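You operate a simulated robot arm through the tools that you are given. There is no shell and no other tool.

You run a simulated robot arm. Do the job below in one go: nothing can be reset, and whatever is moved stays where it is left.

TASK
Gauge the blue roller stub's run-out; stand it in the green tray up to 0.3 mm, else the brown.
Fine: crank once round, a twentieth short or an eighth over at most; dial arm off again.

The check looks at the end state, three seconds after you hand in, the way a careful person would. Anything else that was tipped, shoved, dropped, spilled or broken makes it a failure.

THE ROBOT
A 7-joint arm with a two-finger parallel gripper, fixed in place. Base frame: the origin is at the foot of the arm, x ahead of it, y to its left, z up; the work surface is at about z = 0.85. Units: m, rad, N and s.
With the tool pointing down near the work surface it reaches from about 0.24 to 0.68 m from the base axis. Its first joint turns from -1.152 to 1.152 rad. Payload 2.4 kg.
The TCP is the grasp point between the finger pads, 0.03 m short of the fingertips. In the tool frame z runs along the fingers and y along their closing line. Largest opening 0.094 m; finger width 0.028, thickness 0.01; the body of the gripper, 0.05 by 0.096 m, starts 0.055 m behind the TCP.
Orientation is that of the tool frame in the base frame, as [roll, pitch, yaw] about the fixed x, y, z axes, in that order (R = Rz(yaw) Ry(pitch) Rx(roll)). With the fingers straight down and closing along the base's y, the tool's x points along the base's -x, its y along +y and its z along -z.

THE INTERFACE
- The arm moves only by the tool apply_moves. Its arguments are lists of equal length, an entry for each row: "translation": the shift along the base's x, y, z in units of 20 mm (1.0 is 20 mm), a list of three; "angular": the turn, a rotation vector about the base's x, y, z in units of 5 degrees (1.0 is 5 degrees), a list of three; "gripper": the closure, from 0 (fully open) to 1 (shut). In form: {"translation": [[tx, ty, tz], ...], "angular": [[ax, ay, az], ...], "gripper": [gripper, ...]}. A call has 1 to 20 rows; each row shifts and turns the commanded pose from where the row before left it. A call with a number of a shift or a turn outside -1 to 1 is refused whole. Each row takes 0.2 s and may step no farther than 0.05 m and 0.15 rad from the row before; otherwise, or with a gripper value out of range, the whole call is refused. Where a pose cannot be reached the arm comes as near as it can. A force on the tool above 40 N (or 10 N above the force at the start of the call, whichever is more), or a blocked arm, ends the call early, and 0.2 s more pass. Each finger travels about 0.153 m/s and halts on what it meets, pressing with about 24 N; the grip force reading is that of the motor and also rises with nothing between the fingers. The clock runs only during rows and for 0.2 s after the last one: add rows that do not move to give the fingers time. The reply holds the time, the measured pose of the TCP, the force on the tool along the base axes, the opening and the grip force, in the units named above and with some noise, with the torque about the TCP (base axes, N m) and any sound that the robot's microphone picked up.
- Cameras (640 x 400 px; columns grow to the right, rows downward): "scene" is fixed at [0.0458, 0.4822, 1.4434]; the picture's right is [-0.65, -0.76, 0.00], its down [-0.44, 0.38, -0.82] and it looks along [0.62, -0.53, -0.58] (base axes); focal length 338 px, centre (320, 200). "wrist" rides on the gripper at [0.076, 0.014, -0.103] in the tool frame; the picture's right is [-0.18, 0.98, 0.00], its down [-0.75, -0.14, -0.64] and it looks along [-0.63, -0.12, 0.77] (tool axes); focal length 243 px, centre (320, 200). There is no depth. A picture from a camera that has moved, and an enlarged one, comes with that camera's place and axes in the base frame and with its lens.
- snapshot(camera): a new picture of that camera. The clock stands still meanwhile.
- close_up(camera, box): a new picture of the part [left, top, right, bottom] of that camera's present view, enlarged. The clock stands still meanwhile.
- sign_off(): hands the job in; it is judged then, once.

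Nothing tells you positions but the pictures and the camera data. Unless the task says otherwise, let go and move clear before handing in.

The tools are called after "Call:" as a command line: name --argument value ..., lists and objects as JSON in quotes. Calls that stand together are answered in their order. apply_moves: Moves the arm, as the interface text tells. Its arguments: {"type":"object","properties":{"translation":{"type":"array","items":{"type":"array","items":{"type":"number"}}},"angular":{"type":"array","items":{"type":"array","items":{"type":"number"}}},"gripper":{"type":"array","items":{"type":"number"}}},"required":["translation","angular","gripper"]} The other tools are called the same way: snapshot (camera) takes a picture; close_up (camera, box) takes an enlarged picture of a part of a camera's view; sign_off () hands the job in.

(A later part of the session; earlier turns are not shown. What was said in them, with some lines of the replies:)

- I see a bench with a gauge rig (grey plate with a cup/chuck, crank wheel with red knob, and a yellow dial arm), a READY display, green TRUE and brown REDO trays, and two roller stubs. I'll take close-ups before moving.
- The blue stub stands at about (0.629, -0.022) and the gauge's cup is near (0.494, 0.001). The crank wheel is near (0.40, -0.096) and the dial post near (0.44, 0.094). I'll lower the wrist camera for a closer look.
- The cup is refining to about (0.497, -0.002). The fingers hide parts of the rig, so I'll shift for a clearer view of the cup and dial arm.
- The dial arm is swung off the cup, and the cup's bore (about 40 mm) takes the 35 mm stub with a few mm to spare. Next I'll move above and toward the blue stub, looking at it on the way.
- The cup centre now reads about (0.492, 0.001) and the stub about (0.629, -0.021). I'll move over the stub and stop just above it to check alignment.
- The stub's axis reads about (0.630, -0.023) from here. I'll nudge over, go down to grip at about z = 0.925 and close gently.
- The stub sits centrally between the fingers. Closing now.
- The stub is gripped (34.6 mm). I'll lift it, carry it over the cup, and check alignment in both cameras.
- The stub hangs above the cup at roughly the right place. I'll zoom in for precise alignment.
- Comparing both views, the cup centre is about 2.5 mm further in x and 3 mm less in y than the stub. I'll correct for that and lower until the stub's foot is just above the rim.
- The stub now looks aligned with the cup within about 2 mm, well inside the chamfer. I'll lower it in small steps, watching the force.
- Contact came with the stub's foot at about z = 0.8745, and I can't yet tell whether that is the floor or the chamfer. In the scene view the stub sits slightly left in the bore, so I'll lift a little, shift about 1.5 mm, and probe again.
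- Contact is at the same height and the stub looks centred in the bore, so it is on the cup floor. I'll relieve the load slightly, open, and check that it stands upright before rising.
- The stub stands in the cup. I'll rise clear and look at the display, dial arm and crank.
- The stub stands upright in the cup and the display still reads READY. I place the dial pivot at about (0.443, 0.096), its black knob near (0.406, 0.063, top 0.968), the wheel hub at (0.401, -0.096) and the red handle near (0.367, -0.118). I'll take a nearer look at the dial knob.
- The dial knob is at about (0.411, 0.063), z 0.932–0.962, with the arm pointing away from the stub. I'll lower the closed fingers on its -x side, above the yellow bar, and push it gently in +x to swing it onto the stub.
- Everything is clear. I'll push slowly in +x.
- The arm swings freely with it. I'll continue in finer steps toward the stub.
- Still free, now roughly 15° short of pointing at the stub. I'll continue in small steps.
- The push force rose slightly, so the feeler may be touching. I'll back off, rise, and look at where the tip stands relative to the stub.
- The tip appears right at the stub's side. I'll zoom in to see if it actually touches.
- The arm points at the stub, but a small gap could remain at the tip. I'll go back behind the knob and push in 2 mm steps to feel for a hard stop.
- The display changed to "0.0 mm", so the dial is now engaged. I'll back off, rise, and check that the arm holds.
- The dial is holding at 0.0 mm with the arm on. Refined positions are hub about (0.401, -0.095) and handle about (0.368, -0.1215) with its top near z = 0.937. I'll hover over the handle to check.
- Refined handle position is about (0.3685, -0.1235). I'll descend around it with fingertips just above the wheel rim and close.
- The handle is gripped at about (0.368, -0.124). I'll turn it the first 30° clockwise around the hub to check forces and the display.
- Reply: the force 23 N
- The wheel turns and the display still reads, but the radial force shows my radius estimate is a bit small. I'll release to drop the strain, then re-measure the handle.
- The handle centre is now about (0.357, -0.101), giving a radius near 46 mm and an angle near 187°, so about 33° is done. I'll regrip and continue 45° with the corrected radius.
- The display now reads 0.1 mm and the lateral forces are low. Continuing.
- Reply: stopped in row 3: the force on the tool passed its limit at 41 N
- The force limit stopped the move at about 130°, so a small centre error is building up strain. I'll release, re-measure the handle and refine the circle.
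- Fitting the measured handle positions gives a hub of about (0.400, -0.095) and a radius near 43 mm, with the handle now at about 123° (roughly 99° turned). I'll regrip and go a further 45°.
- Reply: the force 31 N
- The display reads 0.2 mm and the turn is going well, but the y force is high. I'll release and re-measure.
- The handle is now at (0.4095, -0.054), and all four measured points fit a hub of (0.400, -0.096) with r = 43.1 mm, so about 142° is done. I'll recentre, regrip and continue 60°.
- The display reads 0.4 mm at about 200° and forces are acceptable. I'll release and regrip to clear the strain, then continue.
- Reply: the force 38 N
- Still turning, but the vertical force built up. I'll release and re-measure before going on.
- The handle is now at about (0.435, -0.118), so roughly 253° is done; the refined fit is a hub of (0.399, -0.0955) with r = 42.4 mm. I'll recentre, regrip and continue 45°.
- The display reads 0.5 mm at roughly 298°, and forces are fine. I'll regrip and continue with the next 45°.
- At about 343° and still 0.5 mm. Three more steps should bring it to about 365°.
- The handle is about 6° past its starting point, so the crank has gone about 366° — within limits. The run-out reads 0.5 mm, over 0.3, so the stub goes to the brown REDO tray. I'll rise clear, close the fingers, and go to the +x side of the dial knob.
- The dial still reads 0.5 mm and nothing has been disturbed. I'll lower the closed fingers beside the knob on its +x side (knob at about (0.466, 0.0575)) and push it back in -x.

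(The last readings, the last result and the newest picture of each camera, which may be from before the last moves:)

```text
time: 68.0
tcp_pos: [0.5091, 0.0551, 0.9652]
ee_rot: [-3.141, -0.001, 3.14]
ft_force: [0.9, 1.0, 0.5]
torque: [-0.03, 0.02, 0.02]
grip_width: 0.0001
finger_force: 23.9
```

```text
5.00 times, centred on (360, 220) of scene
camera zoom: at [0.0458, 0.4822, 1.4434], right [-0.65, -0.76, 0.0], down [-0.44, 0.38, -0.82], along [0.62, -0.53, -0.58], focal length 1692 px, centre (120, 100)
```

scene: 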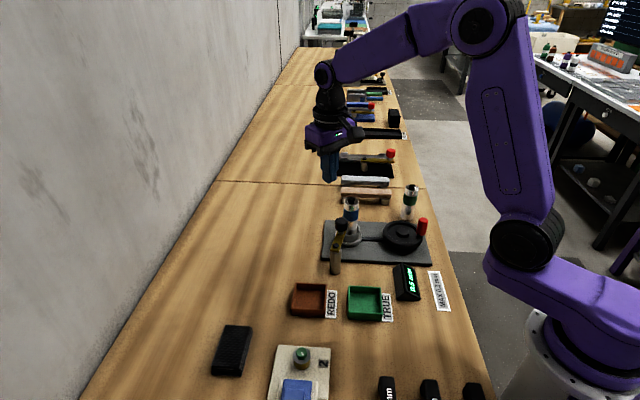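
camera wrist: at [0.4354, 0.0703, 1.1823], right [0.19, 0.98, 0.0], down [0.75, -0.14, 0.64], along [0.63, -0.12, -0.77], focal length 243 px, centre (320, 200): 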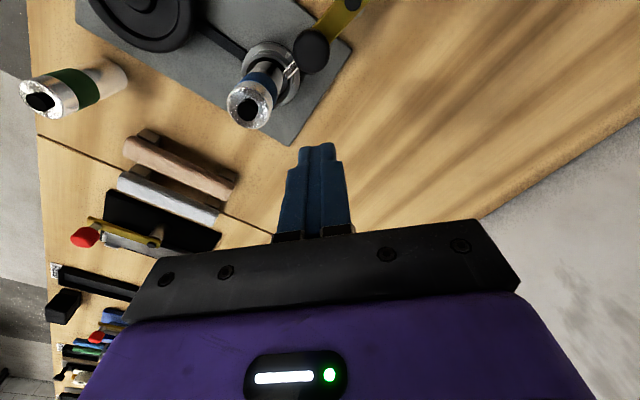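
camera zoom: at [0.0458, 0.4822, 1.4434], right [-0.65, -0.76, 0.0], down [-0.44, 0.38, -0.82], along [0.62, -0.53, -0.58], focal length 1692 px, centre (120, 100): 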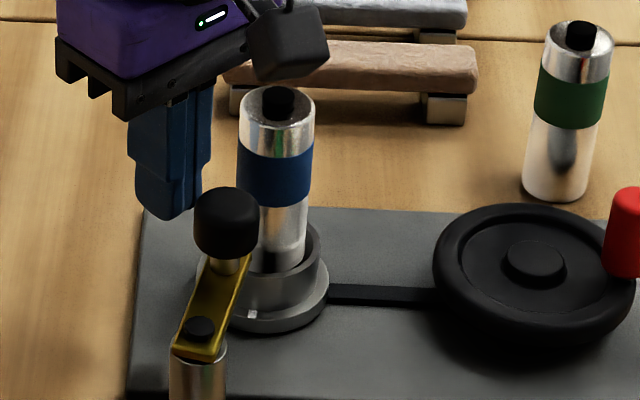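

Clear of the stub. Pushing the dial arm back in -x.

Call:
apply_moves --translation '[[-0.2, 0, 0], [-0.2, 0, 0], [-0.2, 0, 0], [-0.2, 0, 0], [-0.2, 0, 0], [-0.2, 0, 0], [-0.2, 0, 0], [-0.2, 0, 0], [-0.2, 0, 0], [0, 0, 0]]' --angular '[[0, 0, 0], [0, 0, 0], [0, 0, 0], [0, 0, 0], [0, 0, 0], [0, 0, 0], [0, 0, 0], [0, 0, 0], [0, 0, 0], [0, 0, 0]]' --gripper '[1, 1, 1, 1, 1, 1, 1, 1, 1, 1]'

Call:
close_up --camera "scene" --box '[320, 190, 430, 300]'

```text
time: 70.2
tcp_pos: [0.4742, 0.0542, 0.9653]
ee_rot: [-3.141, -0.003, 3.139]
ft_force: [-0.4, 0.3, 0.9]
torque: [-0.03, 0.0, 0.0]
grip_width: 0.0
finger_force: 24.3
```

```text
3.64 times, centred on (375, 245) of scene
camera zoom: at [0.0458, 0.4822, 1.4434], right [-0.65, -0.76, 0.0], down [-0.44, 0.38, -0.82], along [0.62, -0.53, -0.58], focal length 1231 px, centre (120, 36)
```

zoom: 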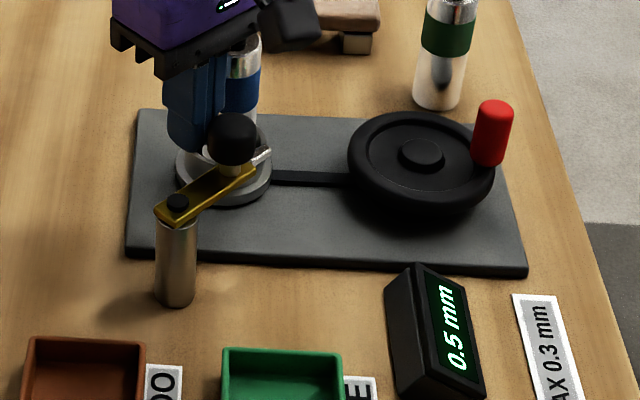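

The arm is swinging off the stub and the reading is held at 0.5 mm. Continuing until it is back near where it started.

Call:
apply_moves --translation '[[-0.2, 0, 0], [-0.2, 0, 0], [-0.2, 0, 0], [-0.2, 0, 0], [-0.2, 0, 0], [-0.2, 0, 0], [-0.2, 0, 0], [-0.15, 0, 0], [0, 0, 0]]' --angular '[[0, 0, 0], [0, 0, 0], [0, 0, 0], [0, 0, 0], [0, 0, 0], [0, 0, 0], [0, 0, 0], [0, 0, 0], [0, 0, 0]]' --gripper '[1, 1, 1, 1, 1, 1, 1, 1, 1]'

Call:
close_up --camera "scene" --box '[320, 190, 430, 300]'

```text
time: 72.2
tcp_pos: [0.4436, 0.0545, 0.9641]
ee_rot: [-3.141, 0.0, 3.14]
ft_force: [1.8, 0.2, 0.8]
torque: [-0.04, 0.0, -0.02]
grip_width: 0.0
finger_force: 24.1
```

```text
3.64 times, centred on (375, 245) of scene
camera zoom: at [0.0459, 0.4822, 1.4434], right [-0.65, -0.76, 0.0], down [-0.44, 0.38, -0.82], along [0.62, -0.53, -0.58], focal length 1231 px, centre (120, 36)
```

zoom: 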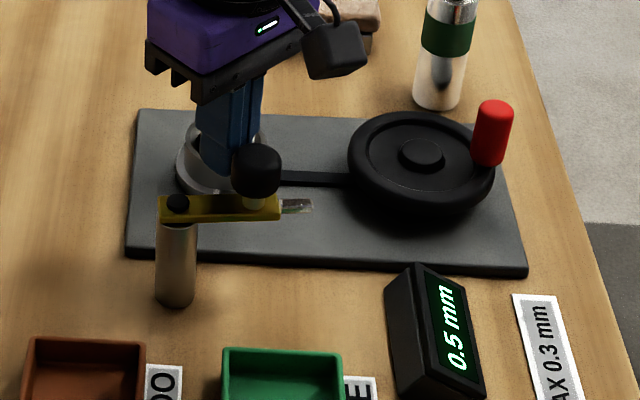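

It's nearly at its original resting angle. I'll nudge a little more, then back away and rise.

Call:
apply_moves --translation '[[-0.1, 0, 0], [-0.1, 0, 0], [0, 0, 0]]' --angular '[[0, 0, 0], [0, 0, 0], [0, 0, 0]]' --gripper '[1, 1, 1]'

Call:
apply_moves --translation '[[0.5, 0, 0], [0.5, 0, 0.2], [0, 0, 1], [0, 0, 1], [0, 0, 1], [0, 0, 1], [0, 0, 1], [0, 0, 0]]' --angular '[[0, 0, 0], [0, 0, 0], [0, 0, 0], [0, 0, 0], [0, 0, 0], [0, 0, 0], [0, 0, 0], [0, 0, 0]]' --gripper '[1, 1, 1, 1, 1, 1, 1, 1]'

Call:
close_up --camera "scene" --box '[320, 190, 430, 300]'

```text
time: 73.0
tcp_pos: [0.4387, 0.0545, 0.9654]
ee_rot: [3.142, 0.0, 3.14]
ft_force: [2.7, 2.2, -0.5]
torque: [0.02, 0.01, -0.05]
grip_width: 0.0003
finger_force: 24.4
```

```text
time: 74.8
tcp_pos: [0.4594, 0.055, 1.0701]
ee_rot: [3.141, -0.001, 3.141]
ft_force: [0.0, 0.9, 0.6]
torque: [0.0, 0.01, -0.01]
grip_width: 0.0
finger_force: 24.2
```

```text
3.64 times, centred on (375, 245) of scene
camera zoom: at [0.0458, 0.4822, 1.4434], right [-0.65, -0.76, 0.0], down [-0.44, 0.38, -0.82], along [0.62, -0.53, -0.58], focal length 1231 px, centre (120, 36)
```

zoom: 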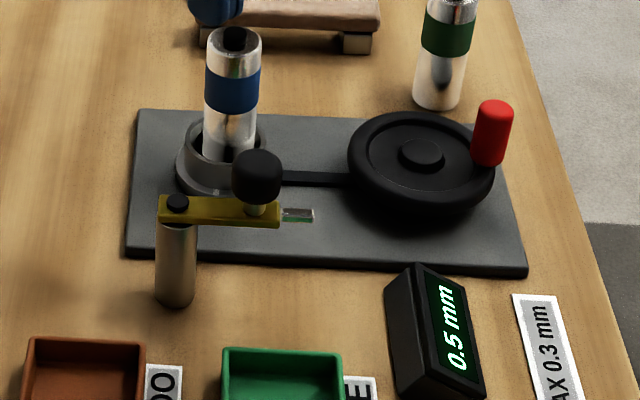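

The dial arm is off again and the reading is 0.5 mm. Next I'll open and go over the stub in the cup.

Call:
apply_moves --translation '[[0.6, -0.96, 0], [0.6, -0.96, 0], [0.53, -0.95, -0.5], [0, 0, -1], [0, 0, 0], [0, 0, 0]]' --angular '[[0, 0, 0], [0, 0, 0], [0, 0, 0], [0, 0, 0], [0, 0, 0], [0, 0, 0]]' --gripper '[0, 0, 0, 0, 0, 0]'

Call:
snapshot --camera "wrist"

Call:
close_up --camera "scene" --box '[310, 170, 410, 250]'

```text
time: 76.2
tcp_pos: [0.4929, -0.0025, 1.0363]
ee_rot: [-3.141, 0.0, 3.139]
ft_force: [0.9, -0.6, -0.5]
torque: [-0.03, 0.02, -0.02]
grip_width: 0.0942
finger_force: 0.0
```

```text
taken
camera wrist: at [0.4178, 0.0129, 1.1413], right [0.19, 0.98, 0.0], down [0.75, -0.14, 0.64], along [0.63, -0.12, -0.77], focal length 243 px, centre (320, 200)
```

wrist: 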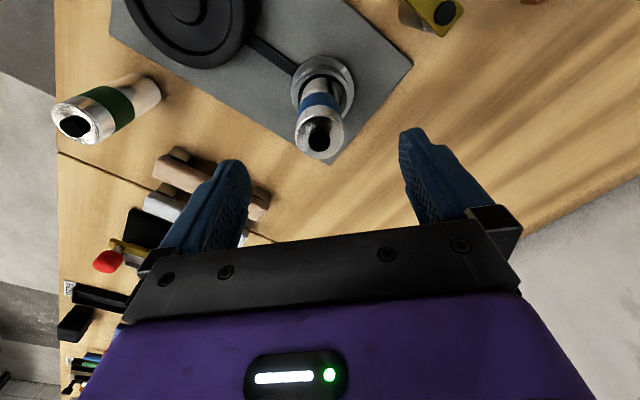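

```text
5.00 times, centred on (360, 210) of scene
camera zoom: at [0.0458, 0.4822, 1.4434], right [-0.65, -0.76, 0.0], down [-0.44, 0.38, -0.82], along [0.62, -0.53, -0.58], focal length 1692 px, centre (120, 150)
```

zoom: 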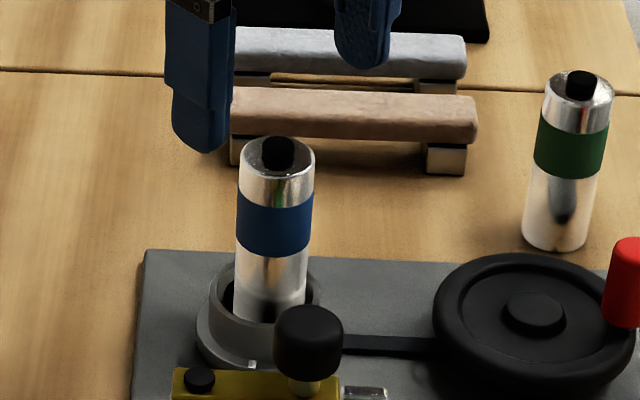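

The stub top is at (0.495, -0.002), right under the gripper. I'll descend, grip, and lift straight up.

Call:
apply_moves --translation '[[0.08, 0, -1], [0, 0, -1], [0, 0, -1], [0, 0, -1], [0, 0, 0], [0, 0, 0], [0, 0, 0], [0, 0, 0], [0, 0, 0], [0, 0, 0]]' --angular '[[0, 0, 0], [0, 0, 0], [0, 0, 0], [0, 0, 0], [0, 0, 0], [0, 0, 0], [0, 0, 0], [0, 0, 0], [0, 0, 0], [0, 0, 0]]' --gripper '[0, 0, 0, 0, 0, 0.4, 0.55, 0.65, 0.8, 0.8]'

Call:
apply_moves --translation '[[0, 0, 0.3], [0, 0, 0.5], [0, 0, 1], [0, 0, 1], [0, 0, 1], [0, 0, 1], [0, 0, 1], [0, 0, 0]]' --angular '[[0, 0, 0], [0, 0, 0], [0, 0, 0], [0, 0, 0], [0, 0, 0], [0, 0, 0], [0, 0, 0], [0, 0, 0]]' --gripper '[0.8, 0.8, 0.8, 0.8, 0.8, 0.8, 0.8, 0.8]'

Call:
snapshot --camera "wrist"

Call:
close_up --camera "scene" --box '[280, 120, 440, 320]'

```text
time: 78.4
tcp_pos: [0.4945, -0.003, 0.9591]
ee_rot: [-3.141, 0.0, 3.139]
ft_force: [0.7, -8.0, -0.3]
torque: [-0.22, -0.01, -0.08]
grip_width: 0.0355
finger_force: 24.0
```

```text
time: 80.2
tcp_pos: [0.4961, -0.0024, 1.0736]
ee_rot: [-3.14, 0.0, 3.14]
ft_force: [0.1, -0.1, -2.3]
torque: [-0.07, -0.01, 0.01]
grip_width: 0.0352
finger_force: 23.8
```

```text
taken
camera wrist: at [0.42, 0.0122, 1.1777], right [0.19, 0.98, 0.0], down [0.75, -0.14, 0.64], along [0.63, -0.12, -0.77], focal length 243 px, centre (320, 200)
```

wrist: 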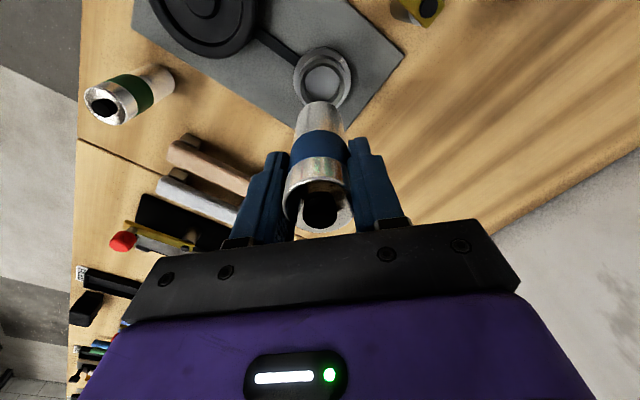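

```text
2.00 times, centred on (360, 220) of scene
camera zoom: at [0.0459, 0.4822, 1.4434], right [-0.65, -0.76, 0.0], down [-0.44, 0.38, -0.82], along [0.62, -0.53, -0.58], focal length 677 px, centre (240, 160)
```

zoom: 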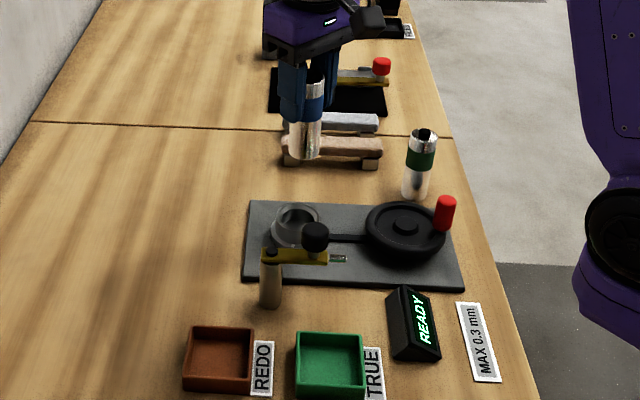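

The stub is lifted out cleanly and the display is back to READY. The brown tray centre is about (0.408, 0.199), so I'll carry the stub over it, high above the dial.

Call:
apply_moves --translation '[[0, 0, 1], [-0.44, 1, 0], [-0.44, 1, 0], [-0.44, 1, 0], [-0.44, 1, 0], [-0.44, 1, 0], [-0.44, 1, 0], [-0.44, 1, 0], [-0.44, 1, 0], [-0.44, 1, 0], [-0.44, 1, 0], [0, 0, -1], [0, 0, 0]]' --angular '[[0, 0, 0], [0, 0, 0], [0, 0, 0], [0, 0, 0], [0, 0, 0], [0, 0, 0], [0, 0, 0], [0, 0, 0], [0, 0, 0], [0, 0, 0], [0, 0, 0], [0, 0, 0], [0, 0, 0]]' --gripper '[0.8, 0.8, 0.8, 0.8, 0.8, 0.8, 0.8, 0.8, 0.8, 0.8, 0.8, 0.8, 0.8]'

Call:
snapshot --camera "wrist"

Call:
close_up --camera "wrist" --box '[240, 20, 400, 180]'

Call:
close_up --camera "scene" --box '[260, 200, 400, 330]'

```text
time: 83.0
tcp_pos: [0.4083, 0.1971, 1.075]
ee_rot: [-3.14, -0.001, 3.14]
ft_force: [-0.4, 0.0, -2.7]
torque: [-0.02, -0.04, -0.01]
grip_width: 0.035
finger_force: 23.8
```

```text
taken
camera wrist: at [0.3318, 0.2112, 1.1778], right [0.19, 0.98, 0.0], down [0.75, -0.14, 0.64], along [0.63, -0.12, -0.77], focal length 243 px, centre (320, 200)
```

wrist: 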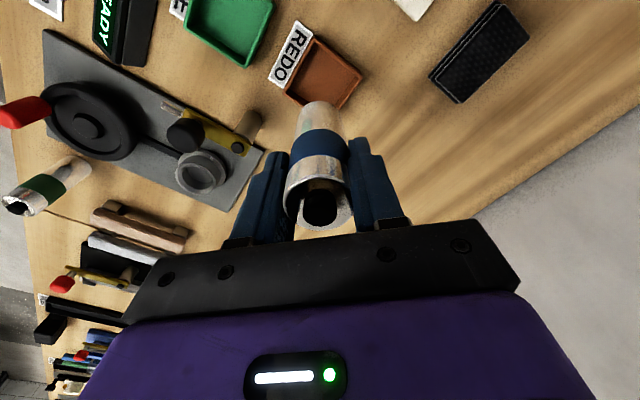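

```text
2.50 times, centred on (320, 100) of wrist
camera zoom: at [0.3318, 0.2112, 1.1778], right [0.19, 0.98, 0.0], down [0.75, -0.14, 0.64], along [0.63, -0.12, -0.77], focal length 606 px, centre (320, 450)
```

zoom: 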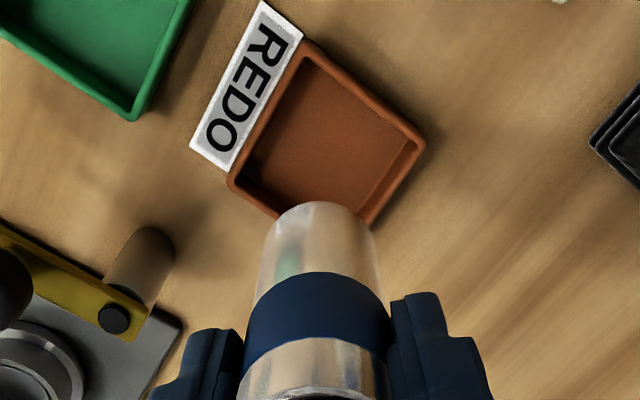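

```text
3.08 times, centred on (330, 265) of scene
camera zoom: at [0.0459, 0.4822, 1.4434], right [-0.65, -0.76, 0.0], down [-0.44, 0.38, -0.82], along [0.62, -0.53, -0.58], focal length 1042 px, centre (289, 0)
```

zoom: 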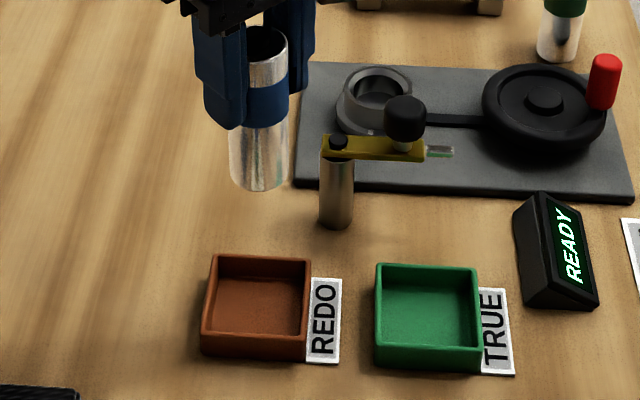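

The tray centre reads about (0.409, 0.1995), a couple of mm from where the stub hangs. I'll correct and lower until the foot is just above the rim.

Call:
apply_moves --translation '[[0.03, 0.12, -1], [0, 0, -1], [0, 0, -1], [0, 0, -1], [0, 0, -1], [0, 0, -0.3], [0, 0, 0]]' --angular '[[0, 0, 0], [0, 0, 0], [0, 0, 0], [0, 0, 0], [0, 0, 0], [0, 0, 0], [0, 0, 0]]' --gripper '[0.8, 0.8, 0.8, 0.8, 0.8, 0.8, 0.8]'

Call:
close_up --camera "wrist" --box '[240, 20, 400, 180]'

Call:
close_up --camera "scene" --box '[270, 250, 370, 330]'

```text
time: 84.6
tcp_pos: [0.4081, 0.2002, 0.9695]
ee_rot: [3.142, -0.002, 3.138]
ft_force: [0.4, 0.8, -3.4]
torque: [-0.03, -0.01, -0.02]
grip_width: 0.0352
finger_force: 24.1
```

```text
2.50 times, centred on (320, 100) of wrist
camera zoom: at [0.3327, 0.214, 1.0729], right [0.19, 0.98, 0.0], down [0.75, -0.14, 0.64], along [0.63, -0.12, -0.77], focal length 606 px, centre (320, 450)
```

zoom: 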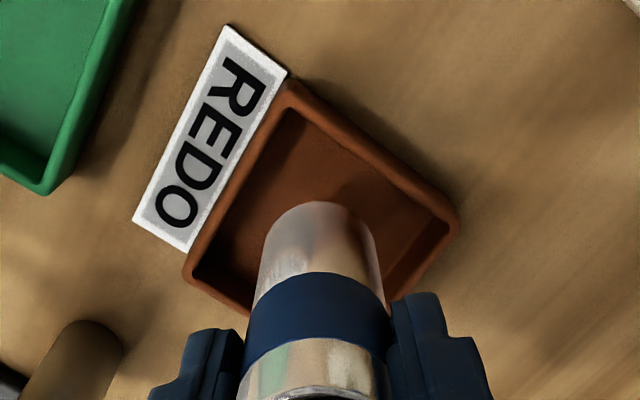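

```text
5.00 times, centred on (320, 290) of scene
camera zoom: at [0.0459, 0.4822, 1.4434], right [-0.65, -0.76, 0.0], down [-0.44, 0.38, -0.82], along [0.62, -0.53, -0.58], focal length 1692 px, centre (320, -250)
```

zoom: 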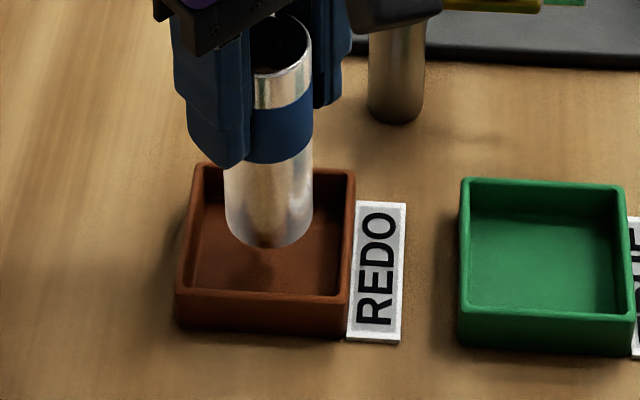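

The stub is well centred over the tray. I'll lower gently until it touches the floor.

Call:
apply_moves --translation '[[0, 0, -0.3], [0, 0, -0.3], [0, 0, -0.3], [0, 0, -0.2], [0, 0, -0.15], [0, 0, 0]]' --angular '[[0, 0, 0], [0, 0, 0], [0, 0, 0], [0, 0, 0], [0, 0, 0], [0, 0, 0]]' --gripper '[0.8, 0.8, 0.8, 0.8, 0.8, 0.8]'

Call:
close_up --camera "scene" --box '[270, 250, 370, 330]'

```text
time: 86.0
tcp_pos: [0.4081, 0.1997, 0.9433]
ee_rot: [3.141, 0.002, 3.139]
ft_force: [0.1, -0.5, -3.7]
torque: [0.0, 0.0, 0.04]
grip_width: 0.0351
finger_force: 23.9
```

```text
5.00 times, centred on (320, 290) of scene
camera zoom: at [0.0459, 0.4822, 1.4434], right [-0.65, -0.76, 0.0], down [-0.44, 0.38, -0.82], along [0.62, -0.53, -0.58], focal length 1692 px, centre (320, -250)
```

zoom: 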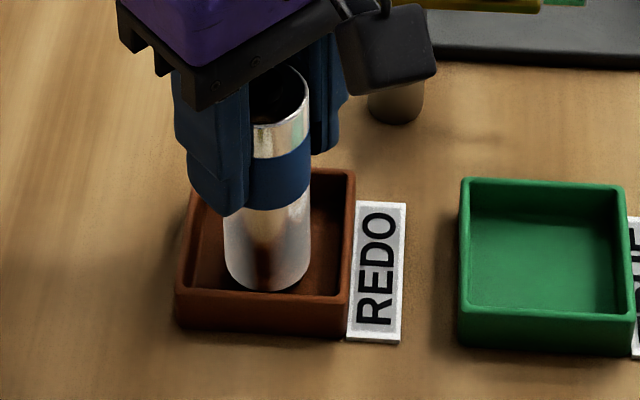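

Not touching yet. I'll go down in 1 mm steps.

Call:
apply_moves --translation '[[0, 0, -0.05], [0, 0, -0.05], [0, 0, -0.05], [0, 0, 0]]' --angular '[[0, 0, 0], [0, 0, 0], [0, 0, 0], [0, 0, 0]]' --gripper '[0.8, 0.8, 0.8, 0.8]'

```text
time: 87.0
tcp_pos: [0.407, 0.1997, 0.9405]
ee_rot: [-3.14, -0.002, 3.14]
ft_force: [0.6, 0.5, -4.1]
torque: [0.03, -0.01, 0.0]
grip_width: 0.035
finger_force: 24.0
```

Call:
apply_moves --translation '[[0, 0, -0.05], [0, 0, -0.05], [0, 0, 0]]' --angular '[[0, 0, 0], [0, 0, 0], [0, 0, 0]]' --gripper '[0.8, 0.8, 0.8]'

```text
time: 87.8
tcp_pos: [0.4082, 0.201, 0.9386]
ee_rot: [-3.141, -0.002, 3.141]
ft_force: [0.3, 0.4, -3.1]
torque: [0.02, -0.03, 0.0]
grip_width: 0.035
finger_force: 23.6
```

Still free, with the foot at about z = 0.854. Continuing with 1 mm steps.

Call:
apply_moves --translation '[[0, 0, -0.05], [0, 0, -0.05], [0, 0, 0]]' --angular '[[0, 0, 0], [0, 0, 0], [0, 0, 0]]' --gripper '[0.8, 0.8, 0.8]'

Call:
close_up --camera "scene" --box '[270, 250, 370, 330]'

```text
time: 88.6
tcp_pos: [0.4082, 0.2001, 0.9367]
ee_rot: [-3.141, 0.002, 3.139]
ft_force: [-2.6, -3.1, 16.8]
torque: [-0.2, -0.07, -0.09]
grip_width: 0.035
finger_force: 24.2
```

```text
5.00 times, centred on (320, 290) of scene
camera zoom: at [0.0455, 0.482, 1.4435], right [-0.65, -0.76, 0.0], down [-0.44, 0.38, -0.82], along [0.62, -0.53, -0.58], focal length 1692 px, centre (320, -250)
```

zoom: 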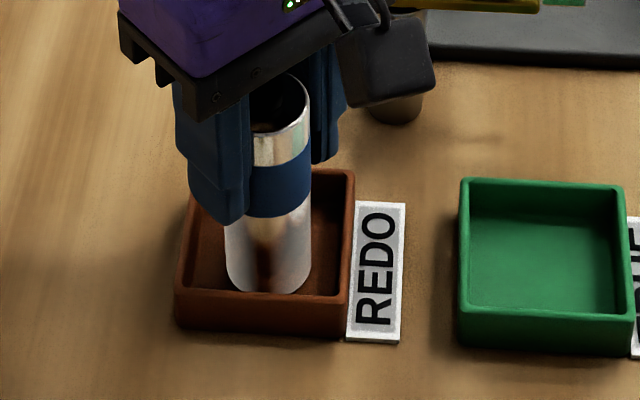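

The stub is on the tray floor. I'll ease off about 1 mm, open, and rise straight up.

Call:
apply_moves --translation '[[0, 0, 0.06], [0, 0, 0], [0, 0, 0], [0, 0, 0], [0, 0, 0], [0, 0, 0]]' --angular '[[0, 0, 0], [0, 0, 0], [0, 0, 0], [0, 0, 0], [0, 0, 0], [0, 0, 0]]' --gripper '[0.8, 0.8, 0.6, 0.4, 0.2, 0.2]'

Call:
close_up --camera "scene" --box '[270, 250, 370, 330]'

```text
time: 90.0
tcp_pos: [0.4089, 0.1995, 0.9389]
ee_rot: [-3.141, 0.001, 3.139]
ft_force: [1.0, -0.4, -0.5]
torque: [0.03, -0.02, -0.02]
grip_width: 0.075
finger_force: 0.0
```

```text
5.00 times, centred on (320, 290) of scene
camera zoom: at [0.0458, 0.4822, 1.4434], right [-0.65, -0.76, 0.0], down [-0.44, 0.38, -0.82], along [0.62, -0.53, -0.58], focal length 1692 px, centre (320, -250)
```

zoom: 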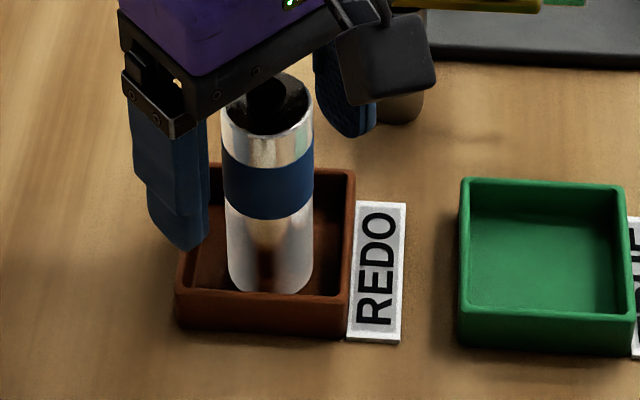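

The stub stands upright in the brown tray. I'll rise clear and check the whole scene.

Call:
apply_moves --translation '[[0, 0, 1], [0, 0, 1], [0, 0, 1], [0, 0, 1], [0, 0, 1], [0, 0, 1], [0, 0, 1], [0, 0, 1], [-0.5, -1, 0.5], [-0.5, -1, 0.5], [-0.5, -1, 0.5], [-0.5, -1, 0], [-0.5, -1, 0], [-0.5, -1, 0], [0, 0, 0]]' --angular '[[0, 0, 0], [0, 0, 0], [0, 0, 0], [0, 0, 0], [0, 0, 0], [0, 0, 0], [0, 0, 0], [0, 0, 0], [0, 0, 0], [0, 0, 0], [0, 0, 0], [0, 0, 0], [0, 0, 0], [0, 0, 0], [0, 0, 0]]' --gripper '[0.2, 0.2, 0.2, 0.2, 0.2, 0.2, 0.2, 0.2, 0.2, 0.2, 0.2, 0.2, 0.2, 0.2, 0.2]'

Call:
snapshot --camera "scene"

Call:
close_up --camera "scene" --box '[270, 170, 470, 330]'

```text
time: 93.2
tcp_pos: [0.3483, 0.0786, 1.1293]
ee_rot: [-3.141, -0.001, 3.138]
ft_force: [-0.9, 0.1, -0.5]
torque: [-0.01, 0.0, 0.0]
grip_width: 0.0752
finger_force: 0.1
```

```text
taken
```

scene: 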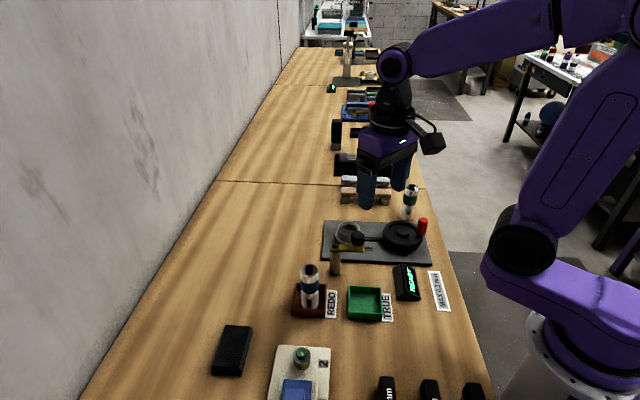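

```text
2.50 times, centred on (370, 250) of scene
camera zoom: at [0.0458, 0.4822, 1.4434], right [-0.65, -0.76, 0.0], down [-0.44, 0.38, -0.82], along [0.62, -0.53, -0.58], focal length 846 px, centre (195, 75)
```

zoom: 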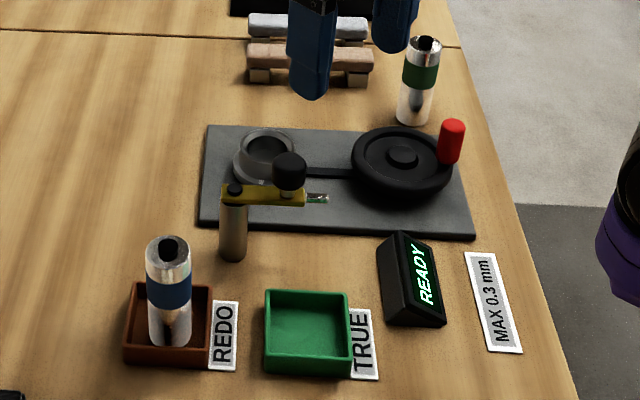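

The stub stands upright in the brown REDO tray after measuring 0.5 mm, over the 0.3 mm limit. The crank went round once, about 6° over; the dial arm is off and everything else is where it was, so I'm handing in.

Call:
sign_off

```text
The job is handed in.
```

I gauged the blue roller stub at 0.5 mm run-out, over the 0.3 mm limit, so it is standing in the brown REDO tray.

- **Crank:** It went once round, ending about 6° past its start by my camera measurements, well inside the eighth-over limit. I turned it in stages, letting go of the handle and regripping to relieve strain. One stage tripped the 40 N force stop at about 41 N.
- **Dial arm:** It is swung off again, back at about its original resting angle, and the display is back to READY.
- **Rest of the bench:** In the final pictures, nothing else has been tipped or moved. The gripper is open and clear.

The job is handed in; I got no verdict back.
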